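You operate a simulated robot arm through the tools that you are given. There is no shell and no other tool. Be economical: measure what you need, move in short steps, check, and stop when the job is done.

You run a simulated two-armed robot. Do the job below in one go: nothing can be reset, and whatever is moved stays where it is left.

JOB
Take the lid off the green can on the top of the rear bench and lay it down there.

It is judged by the outcome, as a careful person would: the job done as asked, and still so three seconds after it is handed in. It fails if anything else is knocked over, pushed out of place, dropped, spilled or broken. A push-on lid holds only when it is set on centred and level and pressed home; a screw cap is set on level and turned clockwise until tight.

ROBOT AND FRAMES
Two 7-joint arms with two-finger grippers on one trunk, on a base that drives. Base frame: it is fixed to the floor where the robot stands at the start and does not move with it; the origin is under the middle of the robot, x ahead of it, y to its left, z up; the surface under the hand at the start is at about z = 900. Readings come in mm, degrees, newtons and seconds.
The left shoulder is at the start at [25, 216, 1230], the right one opposite. With the tool pointing down near the work surface each hand reaches from about 180 to 760 mm from the robot's upright axis, wherever it stands, measured 20 degrees to its own side. Places, roughly: green can (7x7x10 cm) [700, 200, 900]. Payload 2.2 kg a hand.
The TCP of each hand is the grasp point between the finger pads, 19 mm short of the fingertips. In the tool frame z runs along the fingers and y along their closing line. The gripper opens to 116 mm. The gripper's body begins 70 mm behind the TCP.
Orientation is that of the tool frame in the base frame, as a unit quaternion [x, y, z, w]. With the fingers straight down and closing along the base's y, the tool's x points along the base's -x, its y along +y and its z along -z.

CONTROLS
- The arms move only by the tool step_arm. It takes "left_rows", "right_rows" or both (then of equal length, played together; a hand with none holds still); each is a list of rows, each a list of 3 entries, a list of its own where there are three numbers: the gripper command, from -1 (shut) to 1 (fully open), values between in proportion, then the shift along the tool's x, y, z in cm, then the turn, a rotation vector about the tool's x, y, z in degrees. In form: [[fingers, [dx, dy, dz], [rx, ry, rz]], ...]. A call has 1 to 20 rows; each row is the pose to reach, as a shift and turn from the pose commanded when the call began, along the tool's axes at that moment. A row lasts 0.2 s, in which the tool goes at most 50 mm and 8.6 degrees; a call with a longer step from one row to the next is refused whole, and so is a gripper value outside its range. A pose out of reach is approached as far as the arm can. The call stops where the force on the tool passes 40 N (or 10 N more than at its start, if that is more) or the arm is blocked; 0.2 s more then pass. Each finger halts on what it meets, pressing with about 39 N; the grip force reading is that of the motor and also rises with nothing between the fingers. The clock runs only during rows and for 0.2 s after the last one: add rows that repeat a pose to give the fingers time. The reply holds the time, the measured pose of the TCP, the force on the tool along the base axes, the opening and the grip force, in the units named above and with some noise, with the torque about the TCP (base axes, N m) and any sound that the robot's microphone picked up, and new pictures: "views" is both (left out), scene, wrist or none (wrist: the cameras of the hands that moved).
- Cameras (640 x 400 px; columns grow to the right, rows downward): "scene" is now at [136.5, -1.1, 1419.4]; the picture's right is [-0.02, -1.00, 0.00], its down [-0.40, 0.01, -0.92] and it looks along [0.92, -0.02, -0.40] (base axes); focal length 270 px, centre (320, 200). "left" rides on the left gripper at [69, 15, -96] in its tool frame; the picture's right is [-0.21, 0.98, 0.00], its down [-0.76, -0.17, -0.63] and it looks along [-0.62, -0.14, 0.77] (tool axes); focal length 251 px, centre (320, 200). "right" rides on the right gripper at [69, -15, -96] in its tool frame; the picture's right is [0.21, 0.98, 0.00], its down [-0.76, 0.17, -0.63] and it looks along [-0.62, 0.14, 0.77] (tool axes); focal length 251 px, centre (320, 200). There is no depth. A picture from a camera that has moved, and an enlarged one, comes with that camera's place and axes in the base frame and with its lens.
- raise_lower(by): slides the trunk up (or, below 0, down) by that many mm; the arms and the scene camera ride with it, the base frame stays. It gives what a move gives, with no picture.
- roll_base(legs): drives the robot by 1 to 6 legs, each [ahead, left, turn to the left] in mm, mm and degrees, along the robot's own axes; the way and the turn of a leg run together, so that a leg with both is an arc; at most 1500 mm and 180 degrees a leg. The arms and the cameras ride along, it lands a little off, and it stops where it bumps. It gives what a move gives, and a new picture of the scene camera.
- aim_head(pan, tilt): turns the head with the scene camera to pan (to the left, within 80 degrees either way) and tilt (down, from -29 to 69), counted from straight ahead of the robot. It gives what a move gives, and a new picture of the scene camera.
- enlarge(camera, box): a new picture of the part [left, top, right, bottom] of that camera's present view, enlarged. It takes no simulated time.
- sign_off(): hands the job in; it is judged then, once.

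Go step by step. Nothing tells you exact positions but the pictures and the camera data: compare them with the known pose of the tool, close in by small moves and look again before you grip or let go. The budget is 120 turns and 260 pictures, counting those below and the enlarged ones. Unless the task says otherwise, let go and move clear before handing in, and close with one line.

The tools are called as a command line: name --argument value ..., lists and objects as JSON in quotes. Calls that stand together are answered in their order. step_arm: Moves the arms, as the interface text tells. Its arguments: {"type":"object","properties":{"left_rows":{"type":"array"},"right_rows":{"type":"array"},"views":{"type":"string","enum":["both","scene","wrist","none"]}},"required":[]} The other tools are called the same way: raise_lower (by) slides the trunk up or down; roll_base (legs) drives the base; aim_head (pan, tilt) turns the head that bears the scene camera; enlarge (camera, box) takes an enlarged picture of a part of a camera's view; sign_off () hands the job in.

At the start:

```text
t: 0.0
left_tcp_pos: [538.9, 264.3, 1277.3]
left_tcp_rot: [0.0, 1.0, 0.001, -0.001]
left_contact_force: [-0.1, 0.1, -0.6]
left_ft_torque: [-0.01, -0.02, 0.02]
left_width: 116.1
left_grip_force: 0.0
right_tcp_pos: [449.9, -148.3, 1233.5]
right_tcp_rot: [0.0, 1.0, 0.0, -0.001]
right_contact_force: [-0.1, -0.2, 0.2]
right_ft_torque: [-0.01, -0.01, 0.0]
right_width: 116.1
right_grip_force: 0.2
trunk travel left (down, up): [-375.0, 115.0]
robot x, y, heading: [2.7, -0.1, 0.4]
head pan, tilt: [-1.0, 23.1]
```

scene: 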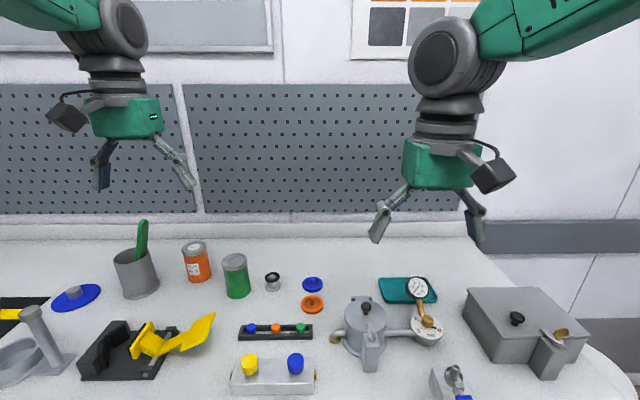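
right: 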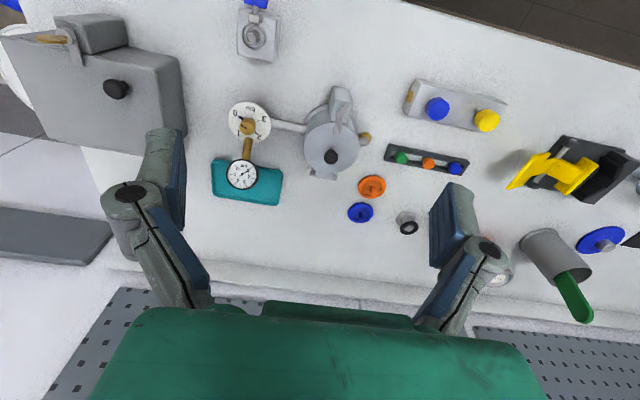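
left: 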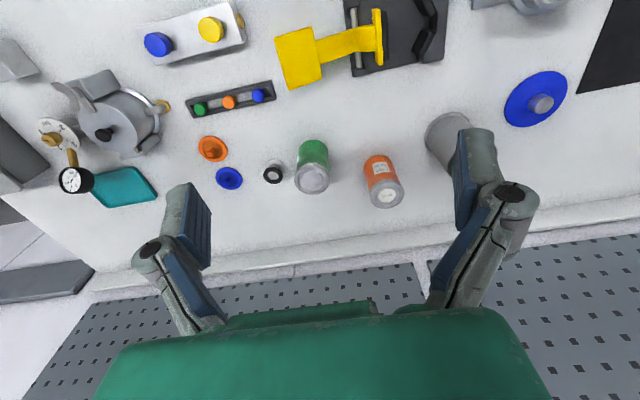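

The green can with a grey lid stands left of centre on the bench, near [700, 200]. I'll look closer at it from both cameras.

enlarge --camera "scene" --box '[170, 220, 330, 320]'

enlarge --camera "left" --box '[240, 110, 400, 210]'

```text
4.00 times, centred on (250, 270) of scene
camera zoom: at [136.5, -1.1, 1419.4], right [-0.02, -1.0, 0.0], down [-0.4, 0.01, -0.92], along [0.92, -0.02, -0.4], focal length 1080 px, centre (600, -80)
```

zoom: 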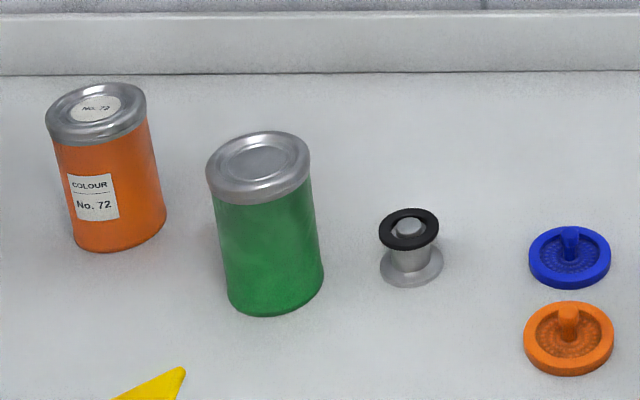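

```text
4.00 times, centred on (320, 160) of left
camera zoom: at [468.4, 278.2, 1374.8], right [0.21, 0.98, 0.0], down [0.76, -0.17, 0.63], along [0.62, -0.14, -0.78], focal length 1006 px, centre (320, 360)
```

zoom: 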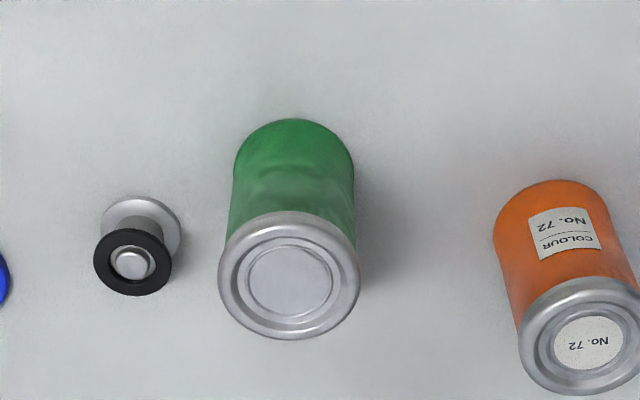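

The lid's top centre triangulates to about [718, 207, 1000]. I'll bring the open left hand above it, stop well short and look again.

step_arm --left_rows '[[1, [-3, -0.95, 2.9], [0, 0, 0]], [1, [-6, -1.9, 5.8], [0, 0, 0]], [1, [-9, -2.85, 8.7], [0, 0, 0]], [1, [-12, -3.8, 11.6], [0, 0, 0]], [1, [-15, -4.75, 14.5], [0, 0, 0]], [1, [-17.9, -5.7, 17], [0, 0, 0]], [1, [-17.9, -5.7, 17], [0, 0, 0]]]'

```text
t: 1.6
left_tcp_pos: [717.0, 204.6, 1113.0]
left_tcp_rot: [0.0, 1.0, 0.0, -0.001]
left_contact_force: [0.0, -0.4, 1.1]
left_ft_torque: [0.02, 0.02, 0.01]
left_width: 116.0
left_grip_force: 0.0
right_tcp_pos: [445.5, -149.7, 1235.9]
right_tcp_rot: [0.0, 1.0, -0.001, 0.002]
right_contact_force: [-0.2, 0.9, 0.0]
right_ft_torque: [-0.02, 0.01, -0.03]
right_width: 115.9
right_grip_force: 0.0
trunk travel left (down, up): [-375.0, 115.0]
robot x, y, heading: [3.7, 3.2, 0.2]
head pan, tilt: [-1.0, 23.1]
camera scene: at [137.1, -1.4, 1419.4], right [-0.02, -1.0, 0.0], down [-0.4, 0.01, -0.92], along [0.92, -0.02, -0.4], focal length 270 px, centre (320, 200)
camera left: at [647.5, 220.2, 1209.7], right [0.21, 0.98, 0.0], down [0.76, -0.17, 0.63], along [0.62, -0.14, -0.77], focal length 251 px, centre (320, 200)
```

scene: 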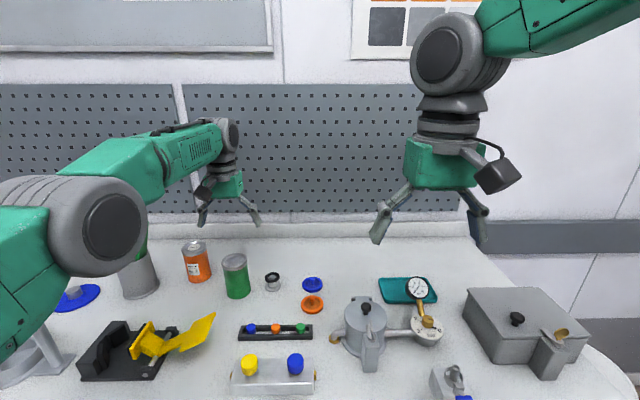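
left: 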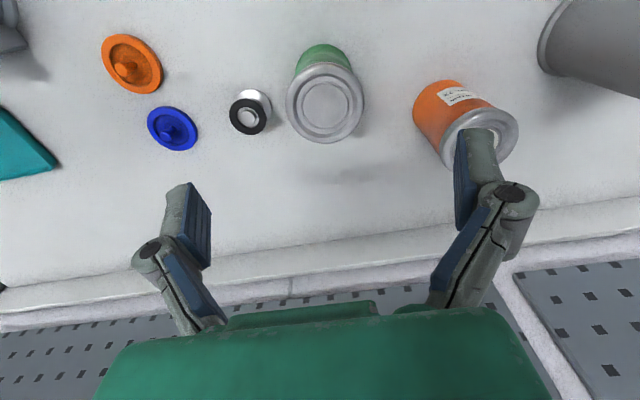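

The views agree: lid centre about [714, 209], top about z = 1003, diameter about 65 mm. I'll descend to just above it with the fingers part open.

step_arm --left_rows '[[0.6, [0.1, 0.2, 3], [0, 0, 0]], [0.6, [0.2, 0.4, 6], [0, 0, 0]], [0.6, [0.2, 0.4, 8], [0, 0, 0]], [0.6, [0.2, 0.4, 8], [0, 0, 0]]]'

enlarge --camera "scene" --box '[170, 180, 330, 280]'

enlarge --camera "left" --box '[160, 0, 480, 200]'

```text
t: 2.6
left_tcp_pos: [713.1, 208.2, 1029.2]
left_tcp_rot: [0.0, 1.0, 0.001, 0.001]
left_contact_force: [0.4, 0.0, -0.5]
left_ft_torque: [0.0, 0.01, 0.02]
left_width: 92.7
left_grip_force: 0.1
right_tcp_pos: [445.6, -149.6, 1235.8]
right_tcp_rot: [0.001, 1.0, 0.0, 0.002]
right_contact_force: [-0.8, -1.0, 0.4]
right_ft_torque: [-0.02, 0.02, 0.04]
right_width: 115.7
right_grip_force: 0.0
trunk travel left (down, up): [-375.0, 115.0]
robot x, y, heading: [1.7, 1.4, 0.0]
head pan, tilt: [-1.0, 23.1]
camera scene: at [138.0, -1.7, 1419.2], right [-0.02, -1.0, 0.0], down [-0.4, 0.01, -0.92], along [0.92, -0.02, -0.4], focal length 270 px, centre (320, 200)
camera left: at [643.1, 223.4, 1126.7], right [0.21, 0.98, 0.0], down [0.76, -0.17, 0.63], along [0.62, -0.14, -0.77], focal length 251 px, centre (320, 200)
```

scene: 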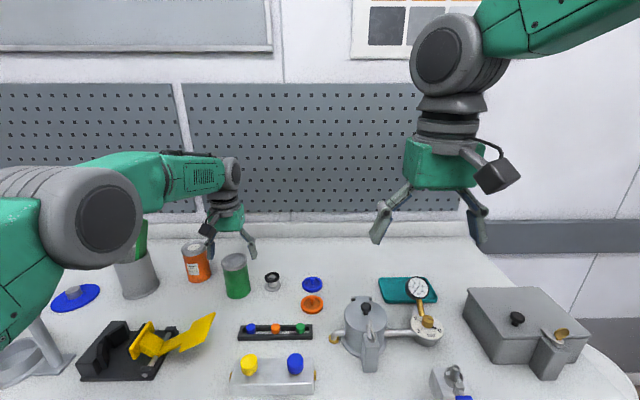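
left: 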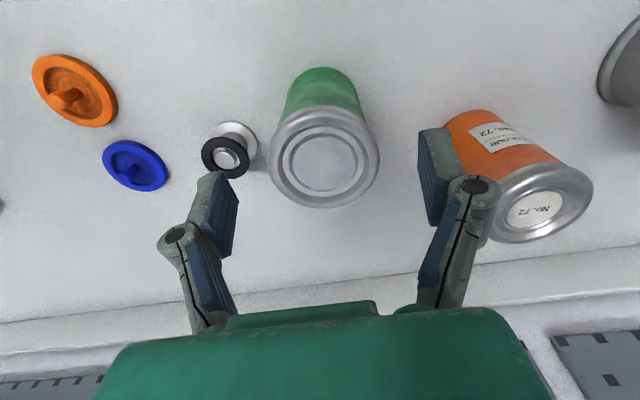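

```text
4.00 times, centred on (250, 230) of scene
camera zoom: at [138.0, -1.7, 1419.2], right [-0.02, -1.0, 0.0], down [-0.4, 0.01, -0.92], along [0.92, -0.02, -0.4], focal length 1080 px, centre (600, 80)
```

zoom: 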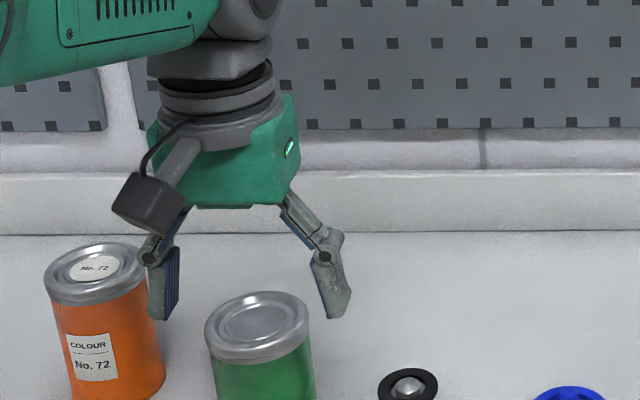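

```text
2.00 times, centred on (320, 100) of left
camera zoom: at [643.1, 223.4, 1126.7], right [0.21, 0.98, 0.0], down [0.76, -0.17, 0.63], along [0.62, -0.14, -0.77], focal length 503 px, centre (320, 400)
```

zoom: 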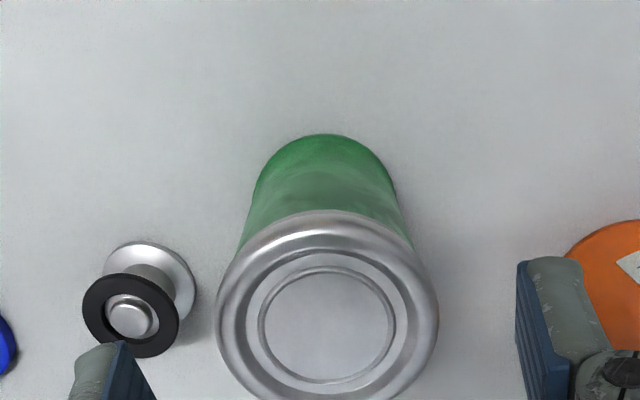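

The hand is centred on the lid and the tips are about 7 mm above it. I'll lower so the tips overlap only the lid's skirt, still open, then look.

step_arm --left_rows '[[0.6, [-0.2, 0.05, 0.9], [0, 0, 0]], [0.6, [-0.2, 0.05, 1.8], [0, 0, 0]], [0.3, [-0.2, 0.05, 1.8], [0, 0, 0]], [0.3, [-0.2, 0.05, 1.8], [0, 0, 0]]]' --views "wrist"

enlarge --camera "scene" --box '[190, 210, 290, 310]'

```text
t: 3.6
left_tcp_pos: [716.9, 210.3, 1010.8]
left_tcp_rot: [0.0, 1.0, -0.001, -0.001]
left_contact_force: [0.1, 0.7, 0.6]
left_ft_torque: [0.0, 0.0, -0.02]
left_width: 75.7
left_grip_force: 0.0
right_tcp_pos: [446.8, -149.3, 1235.3]
right_tcp_rot: [0.0, 1.0, 0.0, 0.001]
right_contact_force: [0.7, -0.6, 0.2]
right_ft_torque: [0.01, 0.0, 0.01]
right_width: 116.1
right_grip_force: 0.0
trunk travel left (down, up): [-375.0, 115.0]
robot x, y, heading: [-5.6, -1.7, -0.1]
head pan, tilt: [-1.0, 23.1]
camera left: at [646.0, 225.1, 1108.0], right [0.21, 0.98, 0.0], down [0.76, -0.17, 0.63], along [0.62, -0.14, -0.77], focal length 251 px, centre (320, 200)
```

left: 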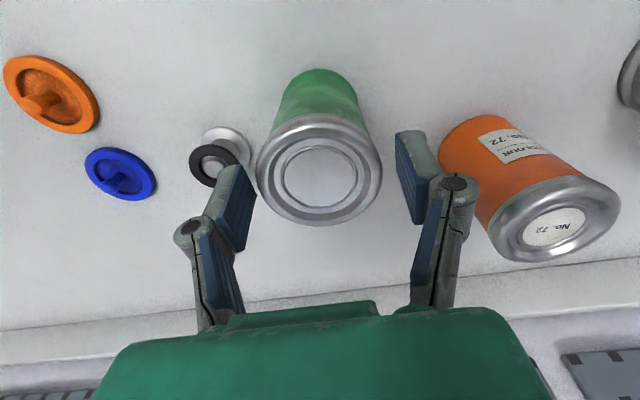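

```text
4.00 times, centred on (240, 260) of scene
camera zoom: at [138.1, -1.6, 1419.2], right [-0.02, -1.0, 0.0], down [-0.4, 0.01, -0.92], along [0.92, -0.02, -0.4], focal length 1080 px, centre (640, -40)
```

zoom: 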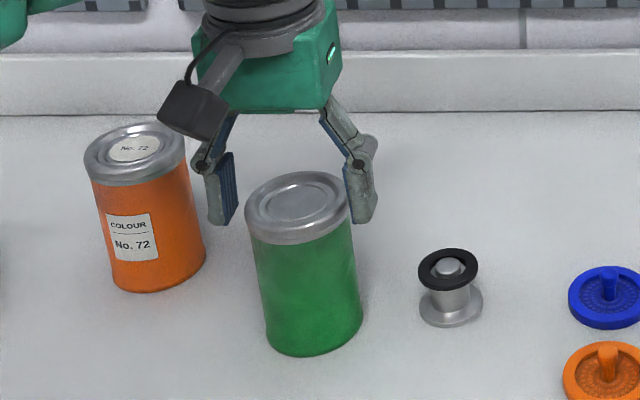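

Fingers straddle the lid at skirt height, roughly centred. I'll close gently and check the width and picture.

step_arm --left_rows '[[0.2, [0.1, -0.1, 0], [0, 0, 0]], [0.12, [0.1, -0.1, 0], [0, 0, 0]], [0.05, [0.1, -0.1, 0], [0, 0, 0]], [0.0, [0.1, -0.1, 0], [0, 0, 0]], [0.0, [0.1, -0.1, 0], [0, 0, 0]]]' --views "wrist"

enlarge --camera "scene" --box '[190, 210, 290, 310]'

```text
t: 4.8
left_tcp_pos: [714.0, 209.4, 1010.5]
left_tcp_rot: [0.0, 1.0, 0.0, 0.001]
left_contact_force: [-0.2, 0.0, 2.0]
left_ft_torque: [0.01, -0.1, -0.01]
left_width: 61.5
left_grip_force: 39.3
right_tcp_pos: [446.4, -149.1, 1234.8]
right_tcp_rot: [0.0, 1.0, 0.0, 0.001]
right_contact_force: [0.8, -0.1, -0.1]
right_ft_torque: [0.01, 0.02, 0.02]
right_width: 116.3
right_grip_force: 0.0
trunk travel left (down, up): [-375.0, 115.0]
robot x, y, heading: [0.9, 2.1, -0.2]
head pan, tilt: [-1.0, 23.1]
camera left: at [644.8, 224.0, 1108.4], right [0.21, 0.98, 0.0], down [0.76, -0.17, 0.63], along [0.62, -0.14, -0.77], focal length 251 px, centre (320, 200)
```

left: 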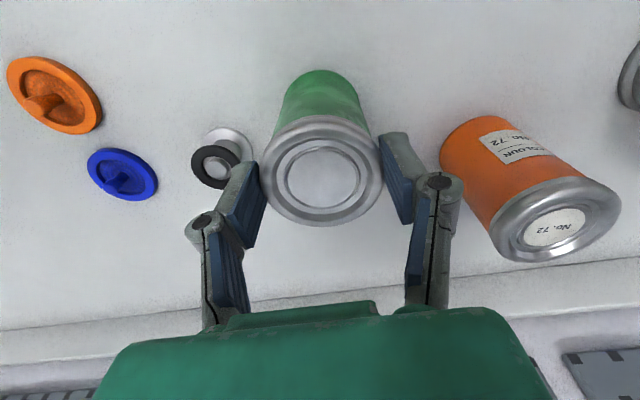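

```text
4.00 times, centred on (240, 260) of scene
camera zoom: at [137.7, -1.7, 1419.3], right [-0.02, -1.0, 0.0], down [-0.4, 0.01, -0.92], along [0.92, -0.02, -0.4], focal length 1080 px, centre (640, -40)
```

zoom: 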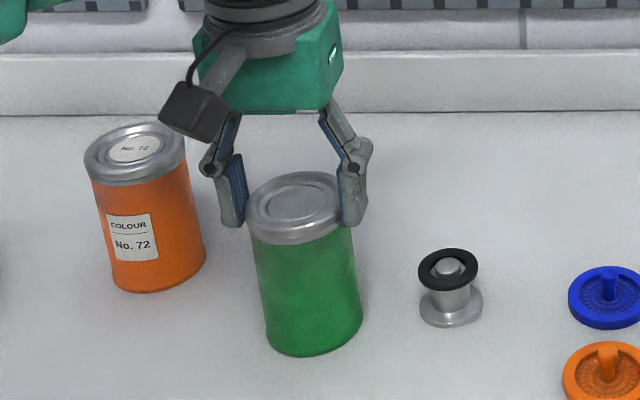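

The lid is gripped at 61.5 mm, and the can has not shifted. I'll tighten and try a small slow lift.

step_arm --left_rows '[[-1, [0, 0, 0], [0, 0, 0]], [-1, [0, 0, -0.2], [0, 0, 0]], [-1, [0, 0, -0.4], [0, 0, 0]], [-1, [0, 0, -0.6], [0, 0, 0]], [-1, [0, 0, -0.8], [0, 0, 0]]]' --views "wrist"

enlarge --camera "scene" --box '[190, 210, 290, 310]'

```text
t: 6.0
left_tcp_pos: [715.1, 207.2, 1018.8]
left_tcp_rot: [0.0, 1.0, 0.0, 0.001]
left_contact_force: [-0.3, 0.0, -0.2]
left_ft_torque: [-0.01, 0.03, -0.05]
left_width: 61.7
left_grip_force: 39.1
right_tcp_pos: [445.6, -148.6, 1235.4]
right_tcp_rot: [0.0, 1.0, -0.001, 0.001]
right_contact_force: [0.5, -0.5, 0.1]
right_ft_torque: [0.02, -0.01, 0.04]
right_width: 115.9
right_grip_force: 0.0
trunk travel left (down, up): [-375.0, 115.0]
robot x, y, heading: [0.1, 1.2, 0.1]
head pan, tilt: [-1.0, 23.1]
camera left: at [644.9, 223.8, 1116.6], right [0.21, 0.98, 0.0], down [0.76, -0.17, 0.63], along [0.62, -0.14, -0.77], focal length 251 px, centre (320, 200)
```

left: 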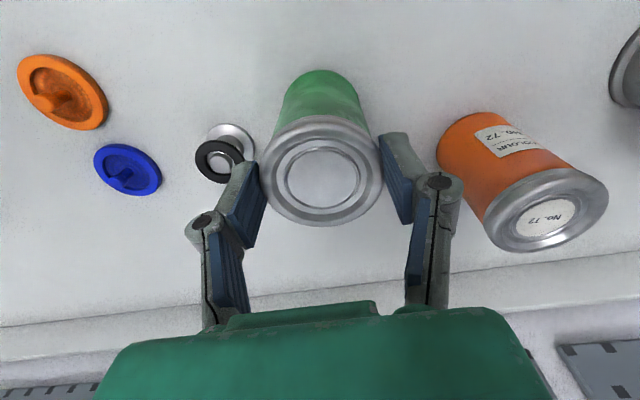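

```text
4.00 times, centred on (240, 260) of scene
camera zoom: at [137.8, -1.6, 1419.3], right [-0.02, -1.0, 0.0], down [-0.4, 0.01, -0.92], along [0.92, -0.02, -0.4], focal length 1080 px, centre (640, -40)
```

zoom: 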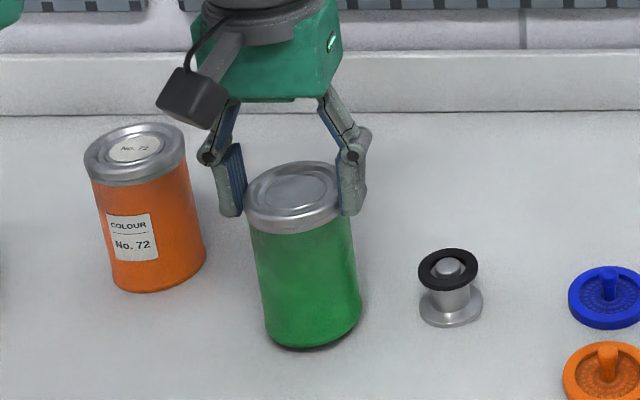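

The lid did not part: the whole can came up about 8 mm. I'll set it back down, keep holding the lid with the left hand, and bring the right hand round to hold the can body, tilted in from front-right.

step_arm --left_rows '[[-1, [0, 0, 0.2], [0, 0, 0]], [-1, [0, 0, 0.4], [0, 0, 0]], [-1, [0, 0, 0.6], [0, 0, 0]], [-1, [0, 0, 0.8], [0, 0, 0]], [-1, [0, 0, 0.8], [0, 0, 0]]]' --views "none"

step_arm --right_rows '[[0.4, [-1.8, 2.6, 1.95], [-1.33, -5.5, -3.2]], [0.4, [-3.6, 5.2, 3.9], [-2.65, -11.0, -6.4]], [0.4, [-5.4, 7.8, 5.8], [-3.98, -16.5, -9.6]], [0.4, [-7.2, 10.4, 7.75], [-5.3, -22.0, -12.8]], [0.4, [-9, 13, 9.7], [-6.6, -27.5, -16]], [0.4, [-10.8, 15.6, 11.6], [-7.95, -33, -19.2]], [0.4, [-12.6, 18.2, 13.6], [-9.3, -38.6, -22.4]], [0.4, [-14.4, 20.9, 15.5], [-10.6, -44.1, -25.6]], [0.4, [-14.4, 20.9, 15.5], [-10.6, -44.1, -25.6]]]'

```text
t: 7.2
left_tcp_pos: [715.0, 208.8, 1011.3]
left_tcp_rot: [0.0, 1.0, 0.001, 0.001]
left_contact_force: [-0.3, 0.6, -0.8]
left_ft_torque: [0.0, -0.04, 0.03]
left_width: 61.7
left_grip_force: 38.7
right_tcp_pos: [447.3, -148.8, 1233.8]
right_tcp_rot: [0.0, 1.0, -0.001, 0.001]
right_contact_force: [-0.3, -0.3, 0.4]
right_ft_torque: [-0.02, 0.03, -0.02]
right_width: 115.9
right_grip_force: 0.0
trunk travel left (down, up): [-375.0, 115.0]
robot x, y, heading: [-2.7, -0.5, -0.1]
head pan, tilt: [-1.0, 23.1]
```

```text
t: 9.4
left_tcp_pos: [711.9, 208.7, 1015.2]
left_tcp_rot: [0.0, 1.0, 0.0, 0.003]
left_contact_force: [-0.3, -0.3, -0.6]
left_ft_torque: [-0.01, -0.04, -0.01]
left_width: 61.8
left_grip_force: 38.9
right_tcp_pos: [606.6, 40.7, 1116.9]
right_tcp_rot: [-0.18, 0.896, 0.109, 0.391]
right_contact_force: [-0.6, -0.3, 0.2]
right_ft_torque: [0.0, 0.01, -0.02]
right_width: 81.5
right_grip_force: 0.1
right hand out of reach, approached as far as the arm can: row 8
trunk travel left (down, up): [-375.0, 115.0]
robot x, y, heading: [-0.9, 0.1, -0.0]
head pan, tilt: [-1.0, 23.1]
stopped in row 9 (right hand): the arm was blocked; the commanded pose is now the measured one
camera scene: at [137.3, -0.1, 1419.4], right [-0.02, -1.0, 0.0], down [-0.4, 0.01, -0.92], along [0.92, -0.02, -0.4], focal length 270 px, centre (320, 200)
camera right: at [502.9, -21.5, 1128.9], right [-0.53, 0.84, -0.11], down [-0.01, 0.12, 0.99], along [0.85, 0.53, -0.05], focal length 251 px, centre (320, 200)
```

scene: 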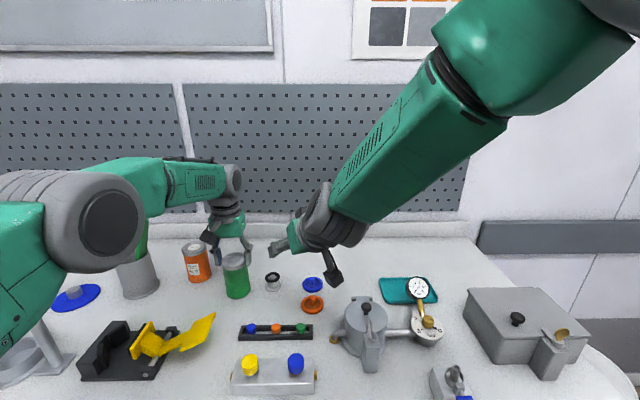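
right: 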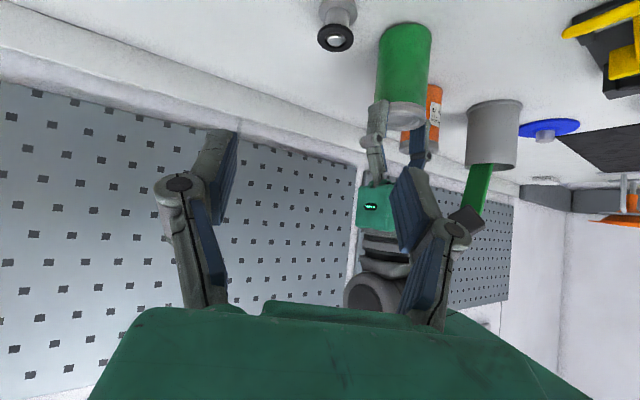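

The right hand stopped near a joint limit but got nearly the orientation I want (about 42° down). I'll try moving on toward the pre-grasp spot in steps.

step_arm --right_rows '[[0.4, [0.3, 1.7, 2.1], [0, 0, 0]], [0.4, [0.5, 3.3, 4.2], [0, 0, 0]], [0.4, [0.8, 5, 6.2], [0, 0, 0]], [0.4, [0.8, 5, 6.2], [0, 0, 0]]]'

```text
t: 10.4
left_tcp_pos: [712.7, 208.8, 1014.1]
left_tcp_rot: [0.0, 1.0, 0.0, 0.003]
left_contact_force: [-0.1, -0.5, -0.3]
left_ft_torque: [-0.02, -0.03, -0.03]
left_width: 61.7
left_grip_force: 38.6
right_tcp_pos: [633.9, 92.7, 1082.0]
right_tcp_rot: [-0.159, 0.897, 0.116, 0.395]
right_contact_force: [0.4, 0.3, 0.1]
right_ft_torque: [-0.02, 0.01, -0.01]
right_width: 81.1
right_grip_force: 0.1
trunk travel left (down, up): [-375.0, 115.0]
robot x, y, heading: [-0.3, -0.3, 0.0]
head pan, tilt: [-1.0, 23.1]
camera scene: at [138.2, 1.4, 1419.3], right [-0.02, -1.0, 0.0], down [-0.4, 0.0, -0.92], along [0.92, -0.02, -0.4], focal length 270 px, centre (320, 200)
camera right: at [529.7, 33.8, 1093.0], right [-0.5, 0.86, -0.08], down [-0.01, 0.09, 1.0], along [0.86, 0.5, -0.04], focal length 251 px, centre (320, 200)
```

scene: 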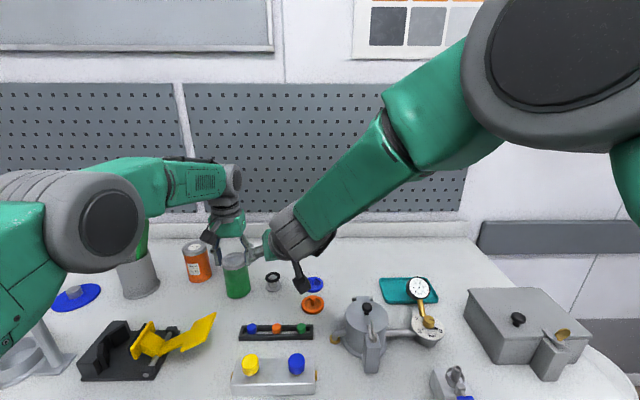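
right: 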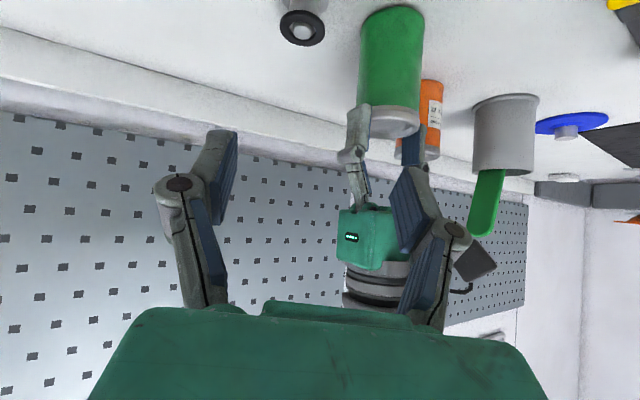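

It moves freely now. I'll go on to the pre-grasp pose about 95 mm short of the can and level the roll.

step_arm --right_rows '[[0.4, [0.8, 1.6, 2.2], [0, 0, -1.6]], [0.4, [1.5, 3.2, 4.5], [0, 0, -3.2]], [0.4, [2.3, 4.8, 6.8], [0, 0, -4.8]], [0.4, [3.0, 6.4, 9.0], [0, 0, -6.3]], [0.4, [3.0, 6.4, 9.0], [0, 0, -6.3]]]'

enlarge --camera "scene" --box '[170, 180, 330, 300]'

```text
t: 11.6
left_tcp_pos: [713.7, 208.8, 1015.3]
left_tcp_rot: [0.0, 1.0, 0.0, 0.003]
left_contact_force: [-0.3, 0.3, 0.2]
left_ft_torque: [-0.01, -0.02, -0.04]
left_width: 61.7
left_grip_force: 38.8
right_tcp_pos: [636.3, 189.1, 991.7]
right_tcp_rot: [-0.23, 0.885, 0.085, 0.396]
right_contact_force: [0.1, 0.4, -0.1]
right_ft_torque: [0.02, 0.01, 0.01]
right_width: 81.1
right_grip_force: 0.0
trunk travel left (down, up): [-375.0, 115.0]
robot x, y, heading: [-0.3, -3.9, 0.0]
head pan, tilt: [-1.0, 23.1]
camera scene: at [138.6, 0.9, 1419.3], right [-0.02, -1.0, 0.0], down [-0.4, 0.01, -0.92], along [0.92, -0.02, -0.4], focal length 270 px, centre (320, 200)
camera right: at [537.6, 120.5, 1005.1], right [-0.59, 0.79, -0.19], down [-0.06, 0.19, 0.98], along [0.81, 0.59, -0.07], focal length 251 px, centre (320, 200)
```

scene: 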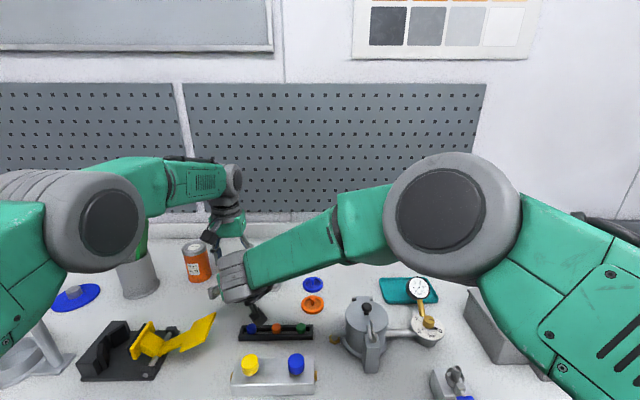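
right: 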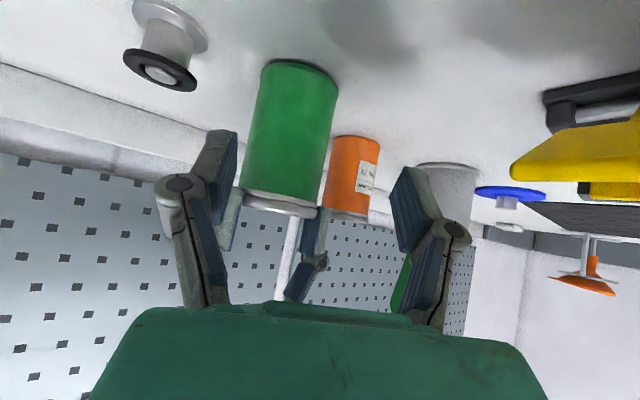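

```text
3.33 times, centred on (250, 240) of scene
camera zoom: at [138.6, 0.9, 1419.3], right [-0.02, -1.0, 0.0], down [-0.4, 0.01, -0.92], along [0.92, -0.02, -0.4], focal length 900 px, centre (553, 67)
```

zoom: 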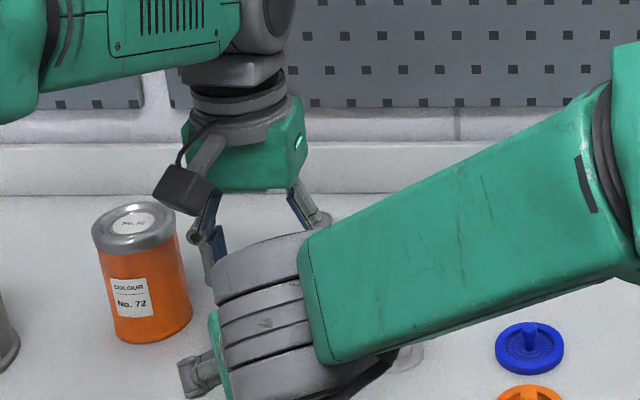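

Pre-grasp reached, slightly left and low of the line. I'll correct sideways and up, then check the alignment before advancing.

step_arm --right_rows '[[0.4, [-0.9, -0.9, 0], [0, 0, 0]], [0.4, [-1.7, -1.8, 0], [0, 0, 0]], [0.4, [-1.7, -1.8, 1.5], [0, 0, 0]], [0.4, [-1.7, -1.8, 3], [0, 0, 0]], [0.4, [-1.7, -1.8, 3], [0, 0, 0]]]' --views "both"

```text
t: 12.8
left_tcp_pos: [712.8, 209.1, 1013.9]
left_tcp_rot: [0.0, 1.0, -0.001, 0.003]
left_contact_force: [-0.1, 0.2, -0.1]
left_ft_torque: [0.01, 0.01, 0.0]
left_width: 61.4
left_grip_force: 39.2
right_tcp_pos: [674.1, 187.4, 983.1]
right_tcp_rot: [-0.229, 0.885, 0.085, 0.397]
right_contact_force: [0.6, 0.8, -0.8]
right_ft_torque: [0.02, -0.01, -0.02]
right_width: 81.1
right_grip_force: 0.1
trunk travel left (down, up): [-375.0, 115.0]
robot x, y, heading: [1.4, 0.7, -0.2]
head pan, tilt: [-1.0, 23.1]
camera scene: at [138.8, 1.0, 1419.2], right [-0.02, -1.0, 0.0], down [-0.4, 0.01, -0.92], along [0.92, -0.02, -0.4], focal length 270 px, centre (320, 200)
camera right: at [576.4, 119.7, 998.5], right [-0.59, 0.79, -0.19], down [-0.06, 0.19, 0.98], along [0.81, 0.59, -0.07], focal length 251 px, centre (320, 200)
```

scene: 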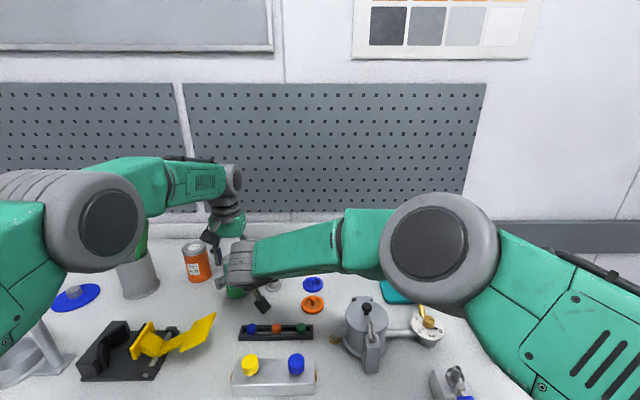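
right: 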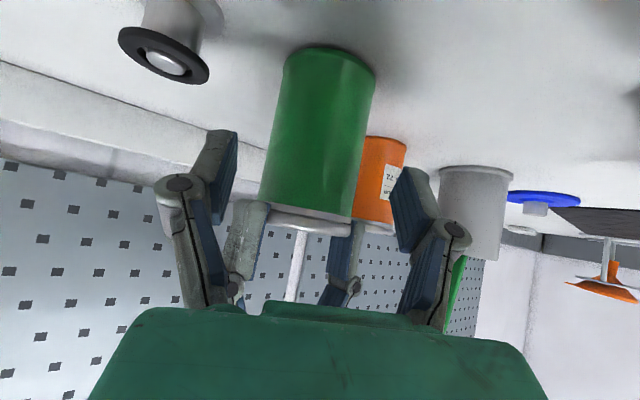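

Alignment looks good: the can sits between the right fingers' lanes. I'll advance toward the can body in small steps, aiming at z about 938.

step_arm --right_rows '[[0.4, [0.1, 0.05, 1.1], [0, 0, 0]], [0.4, [0.2, 0.1, 2.2], [0, 0, 0]], [0.4, [0.2, 0.1, 3.2], [0, 0, 0]], [0.4, [0.2, 0.1, 4.2], [0, 0, 0]], [0.4, [0.2, 0.1, 4.2], [0, 0, 0]]]' --views "wrist"

enlarge --camera "left" --box '[160, 0, 480, 200]'

enlarge --camera "scene" --box '[170, 200, 330, 320]'

```text
t: 14.0
left_tcp_pos: [713.2, 209.3, 1014.6]
left_tcp_rot: [0.0, 1.0, 0.0, 0.003]
left_contact_force: [0.3, -0.4, -0.7]
left_ft_torque: [-0.02, -0.01, 0.0]
left_width: 61.7
left_grip_force: 38.9
right_tcp_pos: [694.6, 198.8, 959.5]
right_tcp_rot: [-0.231, 0.885, 0.086, 0.395]
right_contact_force: [0.1, -0.3, -0.2]
right_ft_torque: [0.03, -0.01, -0.02]
right_width: 81.1
right_grip_force: 0.0
right hand out of reach, approached as far as the arm can: row 4, 5
trunk travel left (down, up): [-375.0, 115.0]
robot x, y, heading: [1.9, -0.3, -0.1]
head pan, tilt: [-1.0, 23.1]
camera right: at [597.3, 130.9, 974.5], right [-0.59, 0.79, -0.19], down [-0.06, 0.19, 0.98], along [0.81, 0.59, -0.07], focal length 251 px, centre (320, 200)
```

right: 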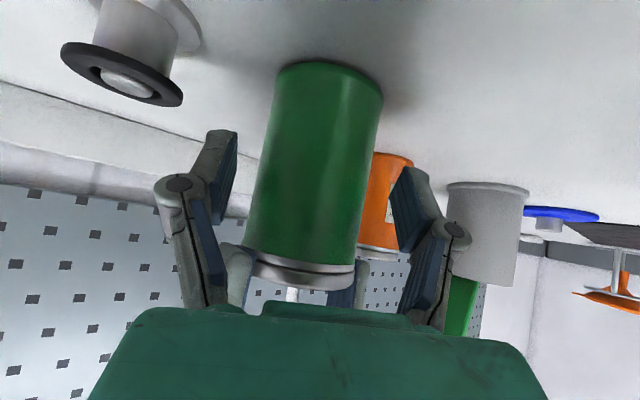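

```text
2.00 times, centred on (320, 100) of left
camera zoom: at [643.2, 224.2, 1111.1], right [0.21, 0.98, 0.0], down [0.75, -0.17, 0.64], along [0.62, -0.14, -0.77], focal length 503 px, centre (320, 400)
```

zoom: 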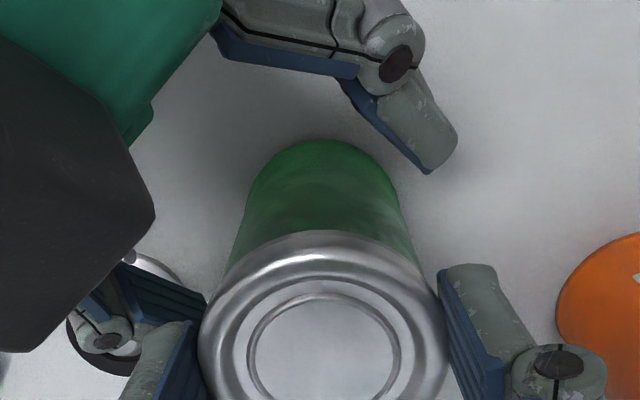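

```text
3.33 times, centred on (250, 260) of scene
camera zoom: at [139.3, 0.9, 1419.1], right [-0.02, -1.0, 0.0], down [-0.4, 0.01, -0.92], along [0.92, -0.02, -0.4], focal length 900 px, centre (553, 0)
```

zoom: 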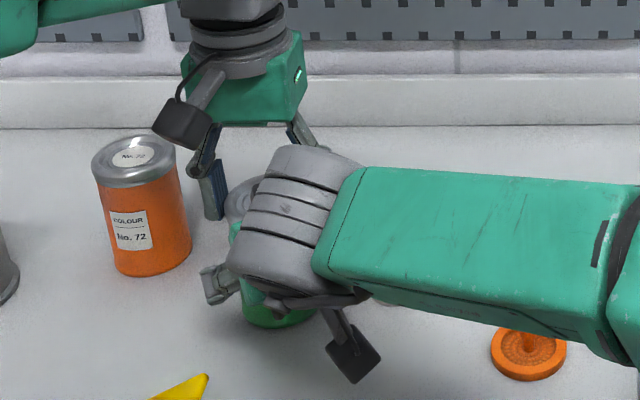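

The right hand hit its reach limit about 20 mm short. Instead I'll lift the can 22 mm with the left hand (it carries it fine) and bring it 20 mm back into the right fingers; the lift also keeps the two hands' fingers apart.

step_arm --left_rows '[[-1, [0, 0, -0.7], [0, 0, 0]], [-1, [0, 0, -1.4], [0, 0, 0]], [-1, [0, 0, -2.2], [0, 0, 0]], [-1, [0, 0, -2.2], [0, 0, 0]], [-1, [1.0, -0.5, -2.2], [0, 0, 0]], [-1, [2.0, -1.0, -2.2], [0, 0, 0]], [-1, [2.0, -1.0, -2.2], [0, 0, 0]]]' --views "wrist"

enlarge --camera "right" --box '[160, 50, 480, 350]'

```text
t: 15.6
left_tcp_pos: [692.0, 198.4, 1034.7]
left_tcp_rot: [0.0, 1.0, -0.001, 0.003]
left_contact_force: [-0.2, 0.8, -0.2]
left_ft_torque: [-0.04, -0.02, 0.01]
left_width: 61.5
left_grip_force: 39.3
right_tcp_pos: [696.4, 200.0, 958.4]
right_tcp_rot: [-0.23, 0.885, 0.086, 0.395]
right_contact_force: [0.4, 0.1, -0.6]
right_ft_torque: [-0.05, 0.0, -0.02]
right_width: 81.3
right_grip_force: 0.1
trunk travel left (down, up): [-375.0, 115.0]
robot x, y, heading: [2.7, -1.5, 0.0]
head pan, tilt: [-1.0, 23.1]
camera left: at [622.7, 214.1, 1132.4], right [0.21, 0.98, 0.0], down [0.75, -0.17, 0.64], along [0.62, -0.14, -0.77], focal length 251 px, centre (320, 200)
```

left: 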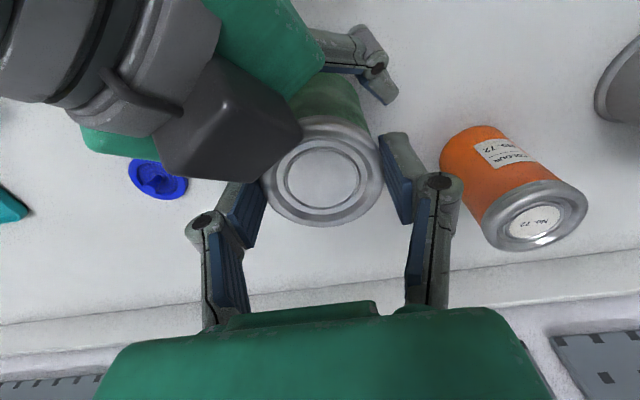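

```text
1.33 times, centred on (320, 200) of right
camera zoom: at [597.4, 131.2, 974.2], right [-0.59, 0.79, -0.19], down [-0.06, 0.19, 0.98], along [0.81, 0.59, -0.07], focal length 335 px, centre (320, 200)
```

zoom: 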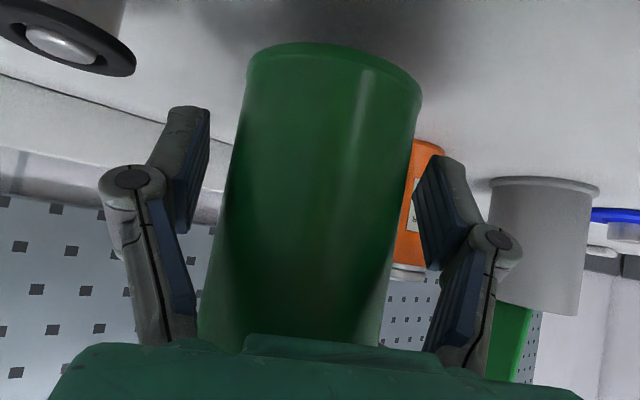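

The can is now between the right fingers, lifted 22 mm. Before gripping, I want to see what the dark box by the lid in the left view is.

enlarge --camera "left" --box '[80, 0, 400, 230]'

enlarge --camera "scene" --box '[190, 210, 290, 310]'

```text
1.74 times, centred on (240, 115) of left
camera zoom: at [622.7, 214.1, 1132.4], right [0.21, 0.98, 0.0], down [0.75, -0.17, 0.64], along [0.62, -0.14, -0.77], focal length 437 px, centre (459, 348)
```

zoom: 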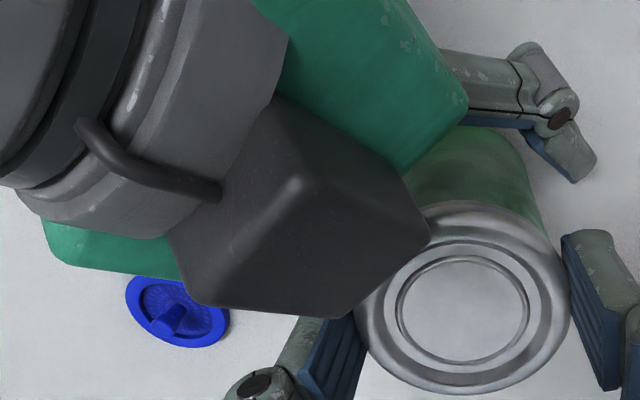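

```text
4.00 times, centred on (240, 260) of scene
camera zoom: at [139.7, 0.8, 1419.1], right [-0.02, -1.0, 0.0], down [-0.4, 0.01, -0.92], along [0.92, -0.02, -0.4], focal length 1080 px, centre (640, -40)
```

zoom: 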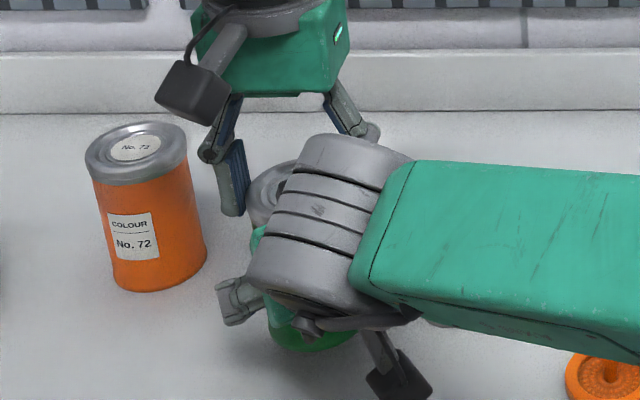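

There is a housing on the upper side of the right hand, near but clear of the lid; I'll pull up only a little and then move the lid forward, away from it. Now I close the right hand on the can body.

step_arm --right_rows '[[0.25, [0, 0, 0], [0, 0, 0]], [0.15, [0, 0, 0], [0, 0, 0]], [0.08, [0, 0, 0], [0, 0, 0]], [0, [0, 0, 0], [0, 0, 0]], [-0.5, [0, 0, 0], [0, 0, 0]], [-1, [0, 0, 0], [0, 0, 0]], [-1, [0, 0, 0], [0, 0, 0]]]' --views "wrist"

```text
t: 17.2
left_tcp_pos: [692.2, 199.7, 1036.0]
left_tcp_rot: [-0.001, 1.0, 0.0, 0.003]
left_contact_force: [-0.7, 4.6, -2.9]
left_ft_torque: [-0.21, -0.13, 0.14]
left_width: 61.7
left_grip_force: 38.9
right_tcp_pos: [695.1, 198.5, 959.5]
right_tcp_rot: [-0.23, 0.885, 0.085, 0.396]
right_contact_force: [0.2, -3.8, 1.7]
right_ft_torque: [0.57, 0.18, -0.15]
right_width: 61.3
right_grip_force: 39.0
trunk travel left (down, up): [-375.0, 115.0]
robot x, y, heading: [-3.1, 2.6, 0.0]
head pan, tilt: [-1.0, 23.1]
heard: snap
camera right: at [597.4, 130.9, 974.7], right [-0.59, 0.79, -0.19], down [-0.06, 0.19, 0.98], along [0.81, 0.59, -0.07], focal length 251 px, centre (320, 200)
```

right: 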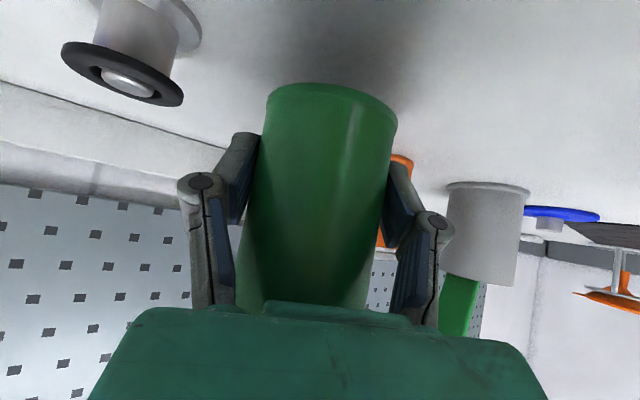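

The can is gripped (61 mm) and a snap was heard, so the lid may have popped loose. I'll raise the left hand slightly while easing it forward.

step_arm --left_rows '[[-1, [0, 0, -0.3], [0, 0, 0]], [-1, [0, 0, -0.6], [0, 0, 0]], [-1, [-0.2, 0, -1.0], [0, 0, 0]], [-1, [-0.5, 0, -1.4], [0, 0, 0]], [-1, [-0.5, 0, -1.4], [0, 0, 0]]]' --views "wrist"

enlarge --camera "right" --box '[160, 50, 480, 350]'

```text
t: 18.4
left_tcp_pos: [696.6, 198.3, 1050.6]
left_tcp_rot: [-0.001, 1.0, 0.0, 0.003]
left_contact_force: [-0.3, -0.2, -0.8]
left_ft_torque: [0.02, 0.01, -0.04]
left_width: 61.3
left_grip_force: 39.0
right_tcp_pos: [695.1, 198.5, 959.5]
right_tcp_rot: [-0.23, 0.885, 0.086, 0.395]
right_contact_force: [-0.7, 0.0, -0.7]
right_ft_torque: [-0.02, -0.01, 0.01]
right_width: 61.0
right_grip_force: 38.6
trunk travel left (down, up): [-375.0, 115.0]
robot x, y, heading: [0.1, 0.7, -0.0]
head pan, tilt: [-1.0, 23.1]
camera left: at [627.6, 214.1, 1147.4], right [0.21, 0.98, 0.0], down [0.75, -0.17, 0.64], along [0.62, -0.14, -0.77], focal length 251 px, centre (320, 200)
```

left: 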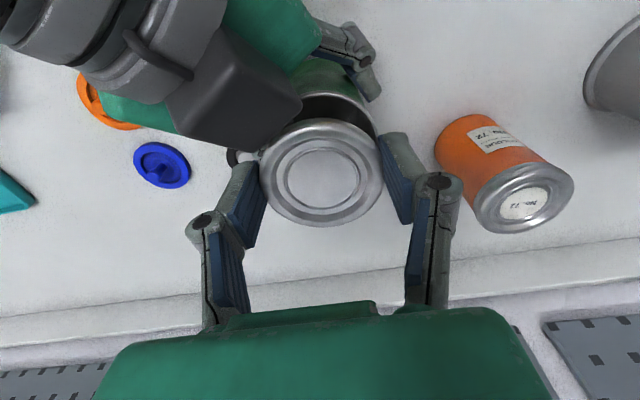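

```text
1.33 times, centred on (320, 200) of right
camera zoom: at [597.0, 131.2, 974.6], right [-0.59, 0.79, -0.19], down [-0.06, 0.19, 0.98], along [0.81, 0.59, -0.07], focal length 335 px, centre (320, 200)
```

zoom: 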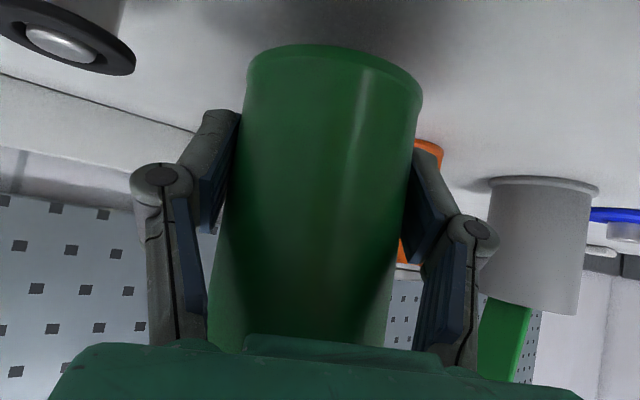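

The lid is off: the dark opening of the can is visible. I'll take the lid forward and up, clear of the right hand.

step_arm --left_rows '[[-1, [-1.2, 0.3, -0.4], [0, 0, 0]], [-1, [-2.5, 0.8, -0.8], [0, 0, 0]], [-1, [-2.5, 1.5, -3], [0, 0, 0]], [-1, [-2.5, 3, -6], [0, 0, 0]], [-1, [-2.5, 6, -8], [0, 0, 0]], [-1, [-2.5, 6, -8], [0, 0, 0]]]' --views "both"

```text
t: 19.8
left_tcp_pos: [720.1, 260.5, 1131.4]
left_tcp_rot: [0.001, 1.0, -0.001, 0.003]
left_contact_force: [-0.4, -0.2, 0.7]
left_ft_torque: [-0.01, 0.03, 0.02]
left_width: 61.2
left_grip_force: 39.4
left hand out of reach, approached as far as the arm can: row 4, 5, 6
right_tcp_pos: [695.7, 200.7, 959.8]
right_tcp_rot: [-0.23, 0.885, 0.086, 0.396]
right_contact_force: [0.5, 0.5, -0.3]
right_ft_torque: [0.0, 0.03, 0.02]
right_width: 60.9
right_grip_force: 38.7
trunk travel left (down, up): [-375.0, 115.0]
robot x, y, heading: [0.6, 1.8, 0.1]
head pan, tilt: [-1.0, 23.1]
camera scene: at [139.2, 2.4, 1419.1], right [-0.02, -1.0, 0.0], down [-0.4, 0.0, -0.92], along [0.92, -0.02, -0.4], focal length 270 px, centre (320, 200)
camera left: at [649.1, 275.3, 1227.3], right [0.21, 0.98, 0.0], down [0.75, -0.17, 0.64], along [0.62, -0.14, -0.77], focal length 251 px, centre (320, 200)
```

scene: 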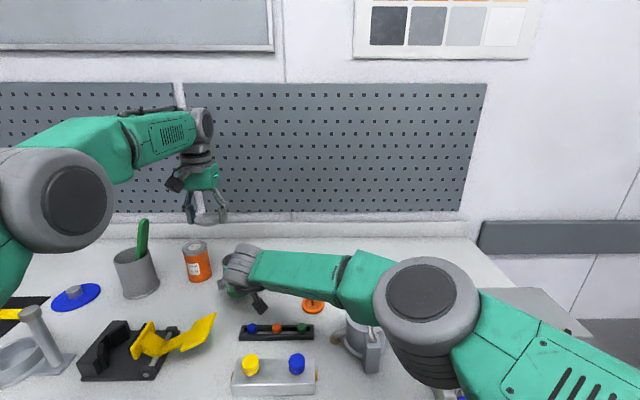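
left: 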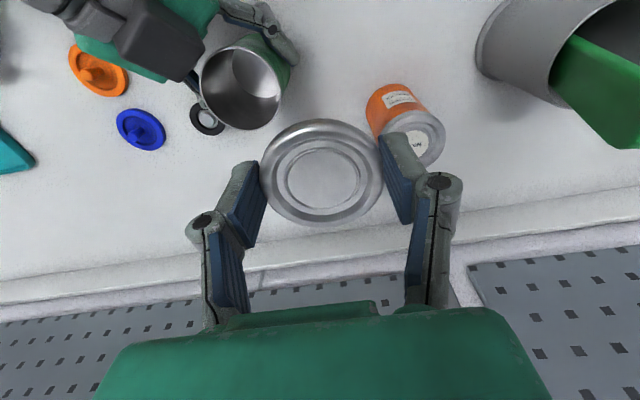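

The lid is clear and the can is empty. Now the right hand lowers the can most of the way to the bench.

step_arm --right_rows '[[-1, [0.55, 0.02, 0.2], [0, 0, 0]], [-1, [1.1, 0.03, 0.4], [0, 0, 0]], [-1, [1.6, 0.05, 0.6], [0, 0, 0]], [-1, [2.0, 0.06, 0.72], [0, 0, 0]], [-1, [2.0, 0.06, 0.72], [0, 0, 0]]]' --views "wrist"

enlarge --camera "scene" --box '[180, 220, 300, 320]'

enlarge --camera "left" --box '[150, 0, 350, 140]'

```text
t: 21.0
left_tcp_pos: [719.8, 260.1, 1129.8]
left_tcp_rot: [0.001, 1.0, 0.0, 0.003]
left_contact_force: [0.0, -0.1, 0.4]
left_ft_torque: [0.01, 0.01, -0.02]
left_width: 61.2
left_grip_force: 38.5
right_tcp_pos: [688.3, 195.7, 939.7]
right_tcp_rot: [-0.229, 0.885, 0.085, 0.396]
right_contact_force: [0.1, 0.1, -0.4]
right_ft_torque: [-0.04, -0.02, 0.0]
right_width: 61.1
right_grip_force: 39.2
trunk travel left (down, up): [-375.0, 115.0]
robot x, y, heading: [1.7, -0.8, 0.2]
head pan, tilt: [-1.0, 23.1]
camera right: at [590.0, 126.9, 955.0], right [-0.59, 0.79, -0.19], down [-0.06, 0.19, 0.98], along [0.81, 0.59, -0.07], focal length 251 px, centre (320, 200)
```

right: 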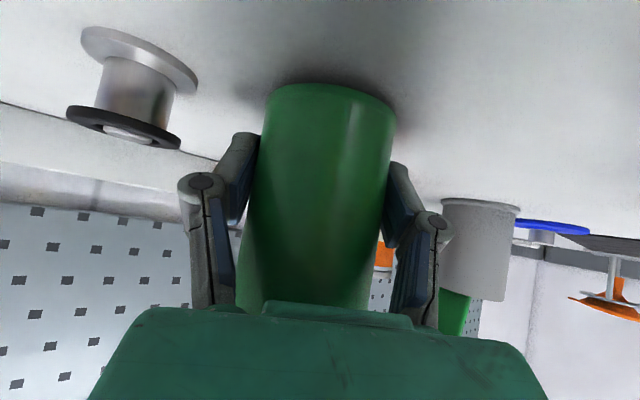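

```text
4.00 times, centred on (240, 270) of scene
camera zoom: at [139.4, 1.2, 1419.1], right [-0.02, -1.0, 0.0], down [-0.4, 0.01, -0.92], along [0.92, -0.02, -0.4], focal length 1080 px, centre (640, -80)
```

zoom: 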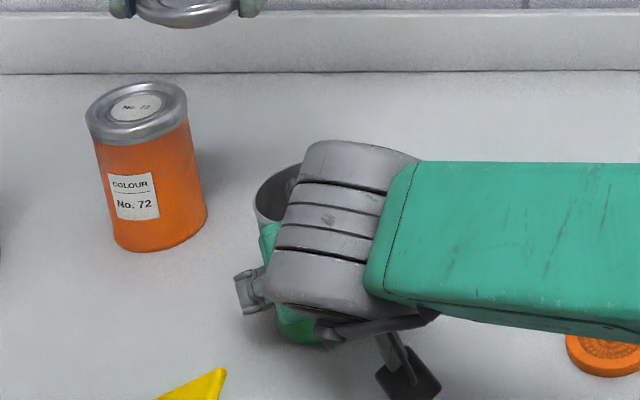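

```text
2.86 times, centred on (250, 70) of left
camera zoom: at [649.4, 274.7, 1227.1], right [0.21, 0.98, 0.0], down [0.75, -0.17, 0.64], along [0.62, -0.14, -0.77], focal length 718 px, centre (520, 571)
```

zoom: 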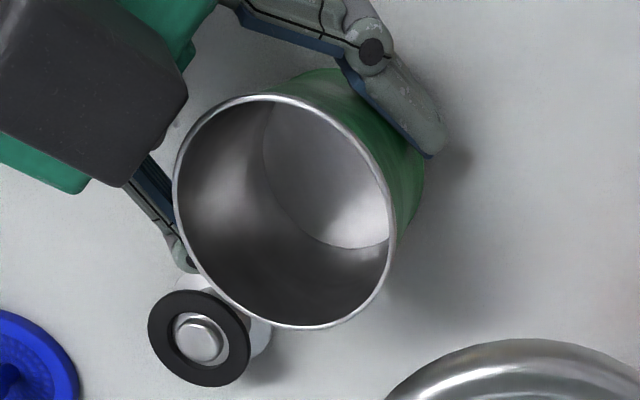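

About 2 mm should remain. I'll lower a millimetre at a time and watch the vertical force.

step_arm --right_rows '[[-1, [0.074, 0, 0.067], [0, 0, 0]], [-1, [0.148, 0, 0.134], [0, 0, 0]], [-1, [0.148, 0, 0.134], [0, 0, 0]]]' --views "none"

```text
t: 21.8
left_tcp_pos: [717.8, 261.0, 1129.6]
left_tcp_rot: [0.0, 1.0, -0.001, 0.003]
left_contact_force: [0.2, 0.5, -0.4]
left_ft_torque: [0.0, 0.04, -0.01]
left_width: 61.3
left_grip_force: 39.3
right_tcp_pos: [688.3, 195.6, 938.5]
right_tcp_rot: [-0.23, 0.885, 0.086, 0.395]
right_contact_force: [0.3, -0.3, 0.8]
right_ft_torque: [-0.02, 0.0, -0.01]
right_width: 61.0
right_grip_force: 38.8
trunk travel left (down, up): [-375.0, 115.0]
robot x, y, heading: [-1.7, -2.1, -0.2]
head pan, tilt: [-1.0, 23.1]
```

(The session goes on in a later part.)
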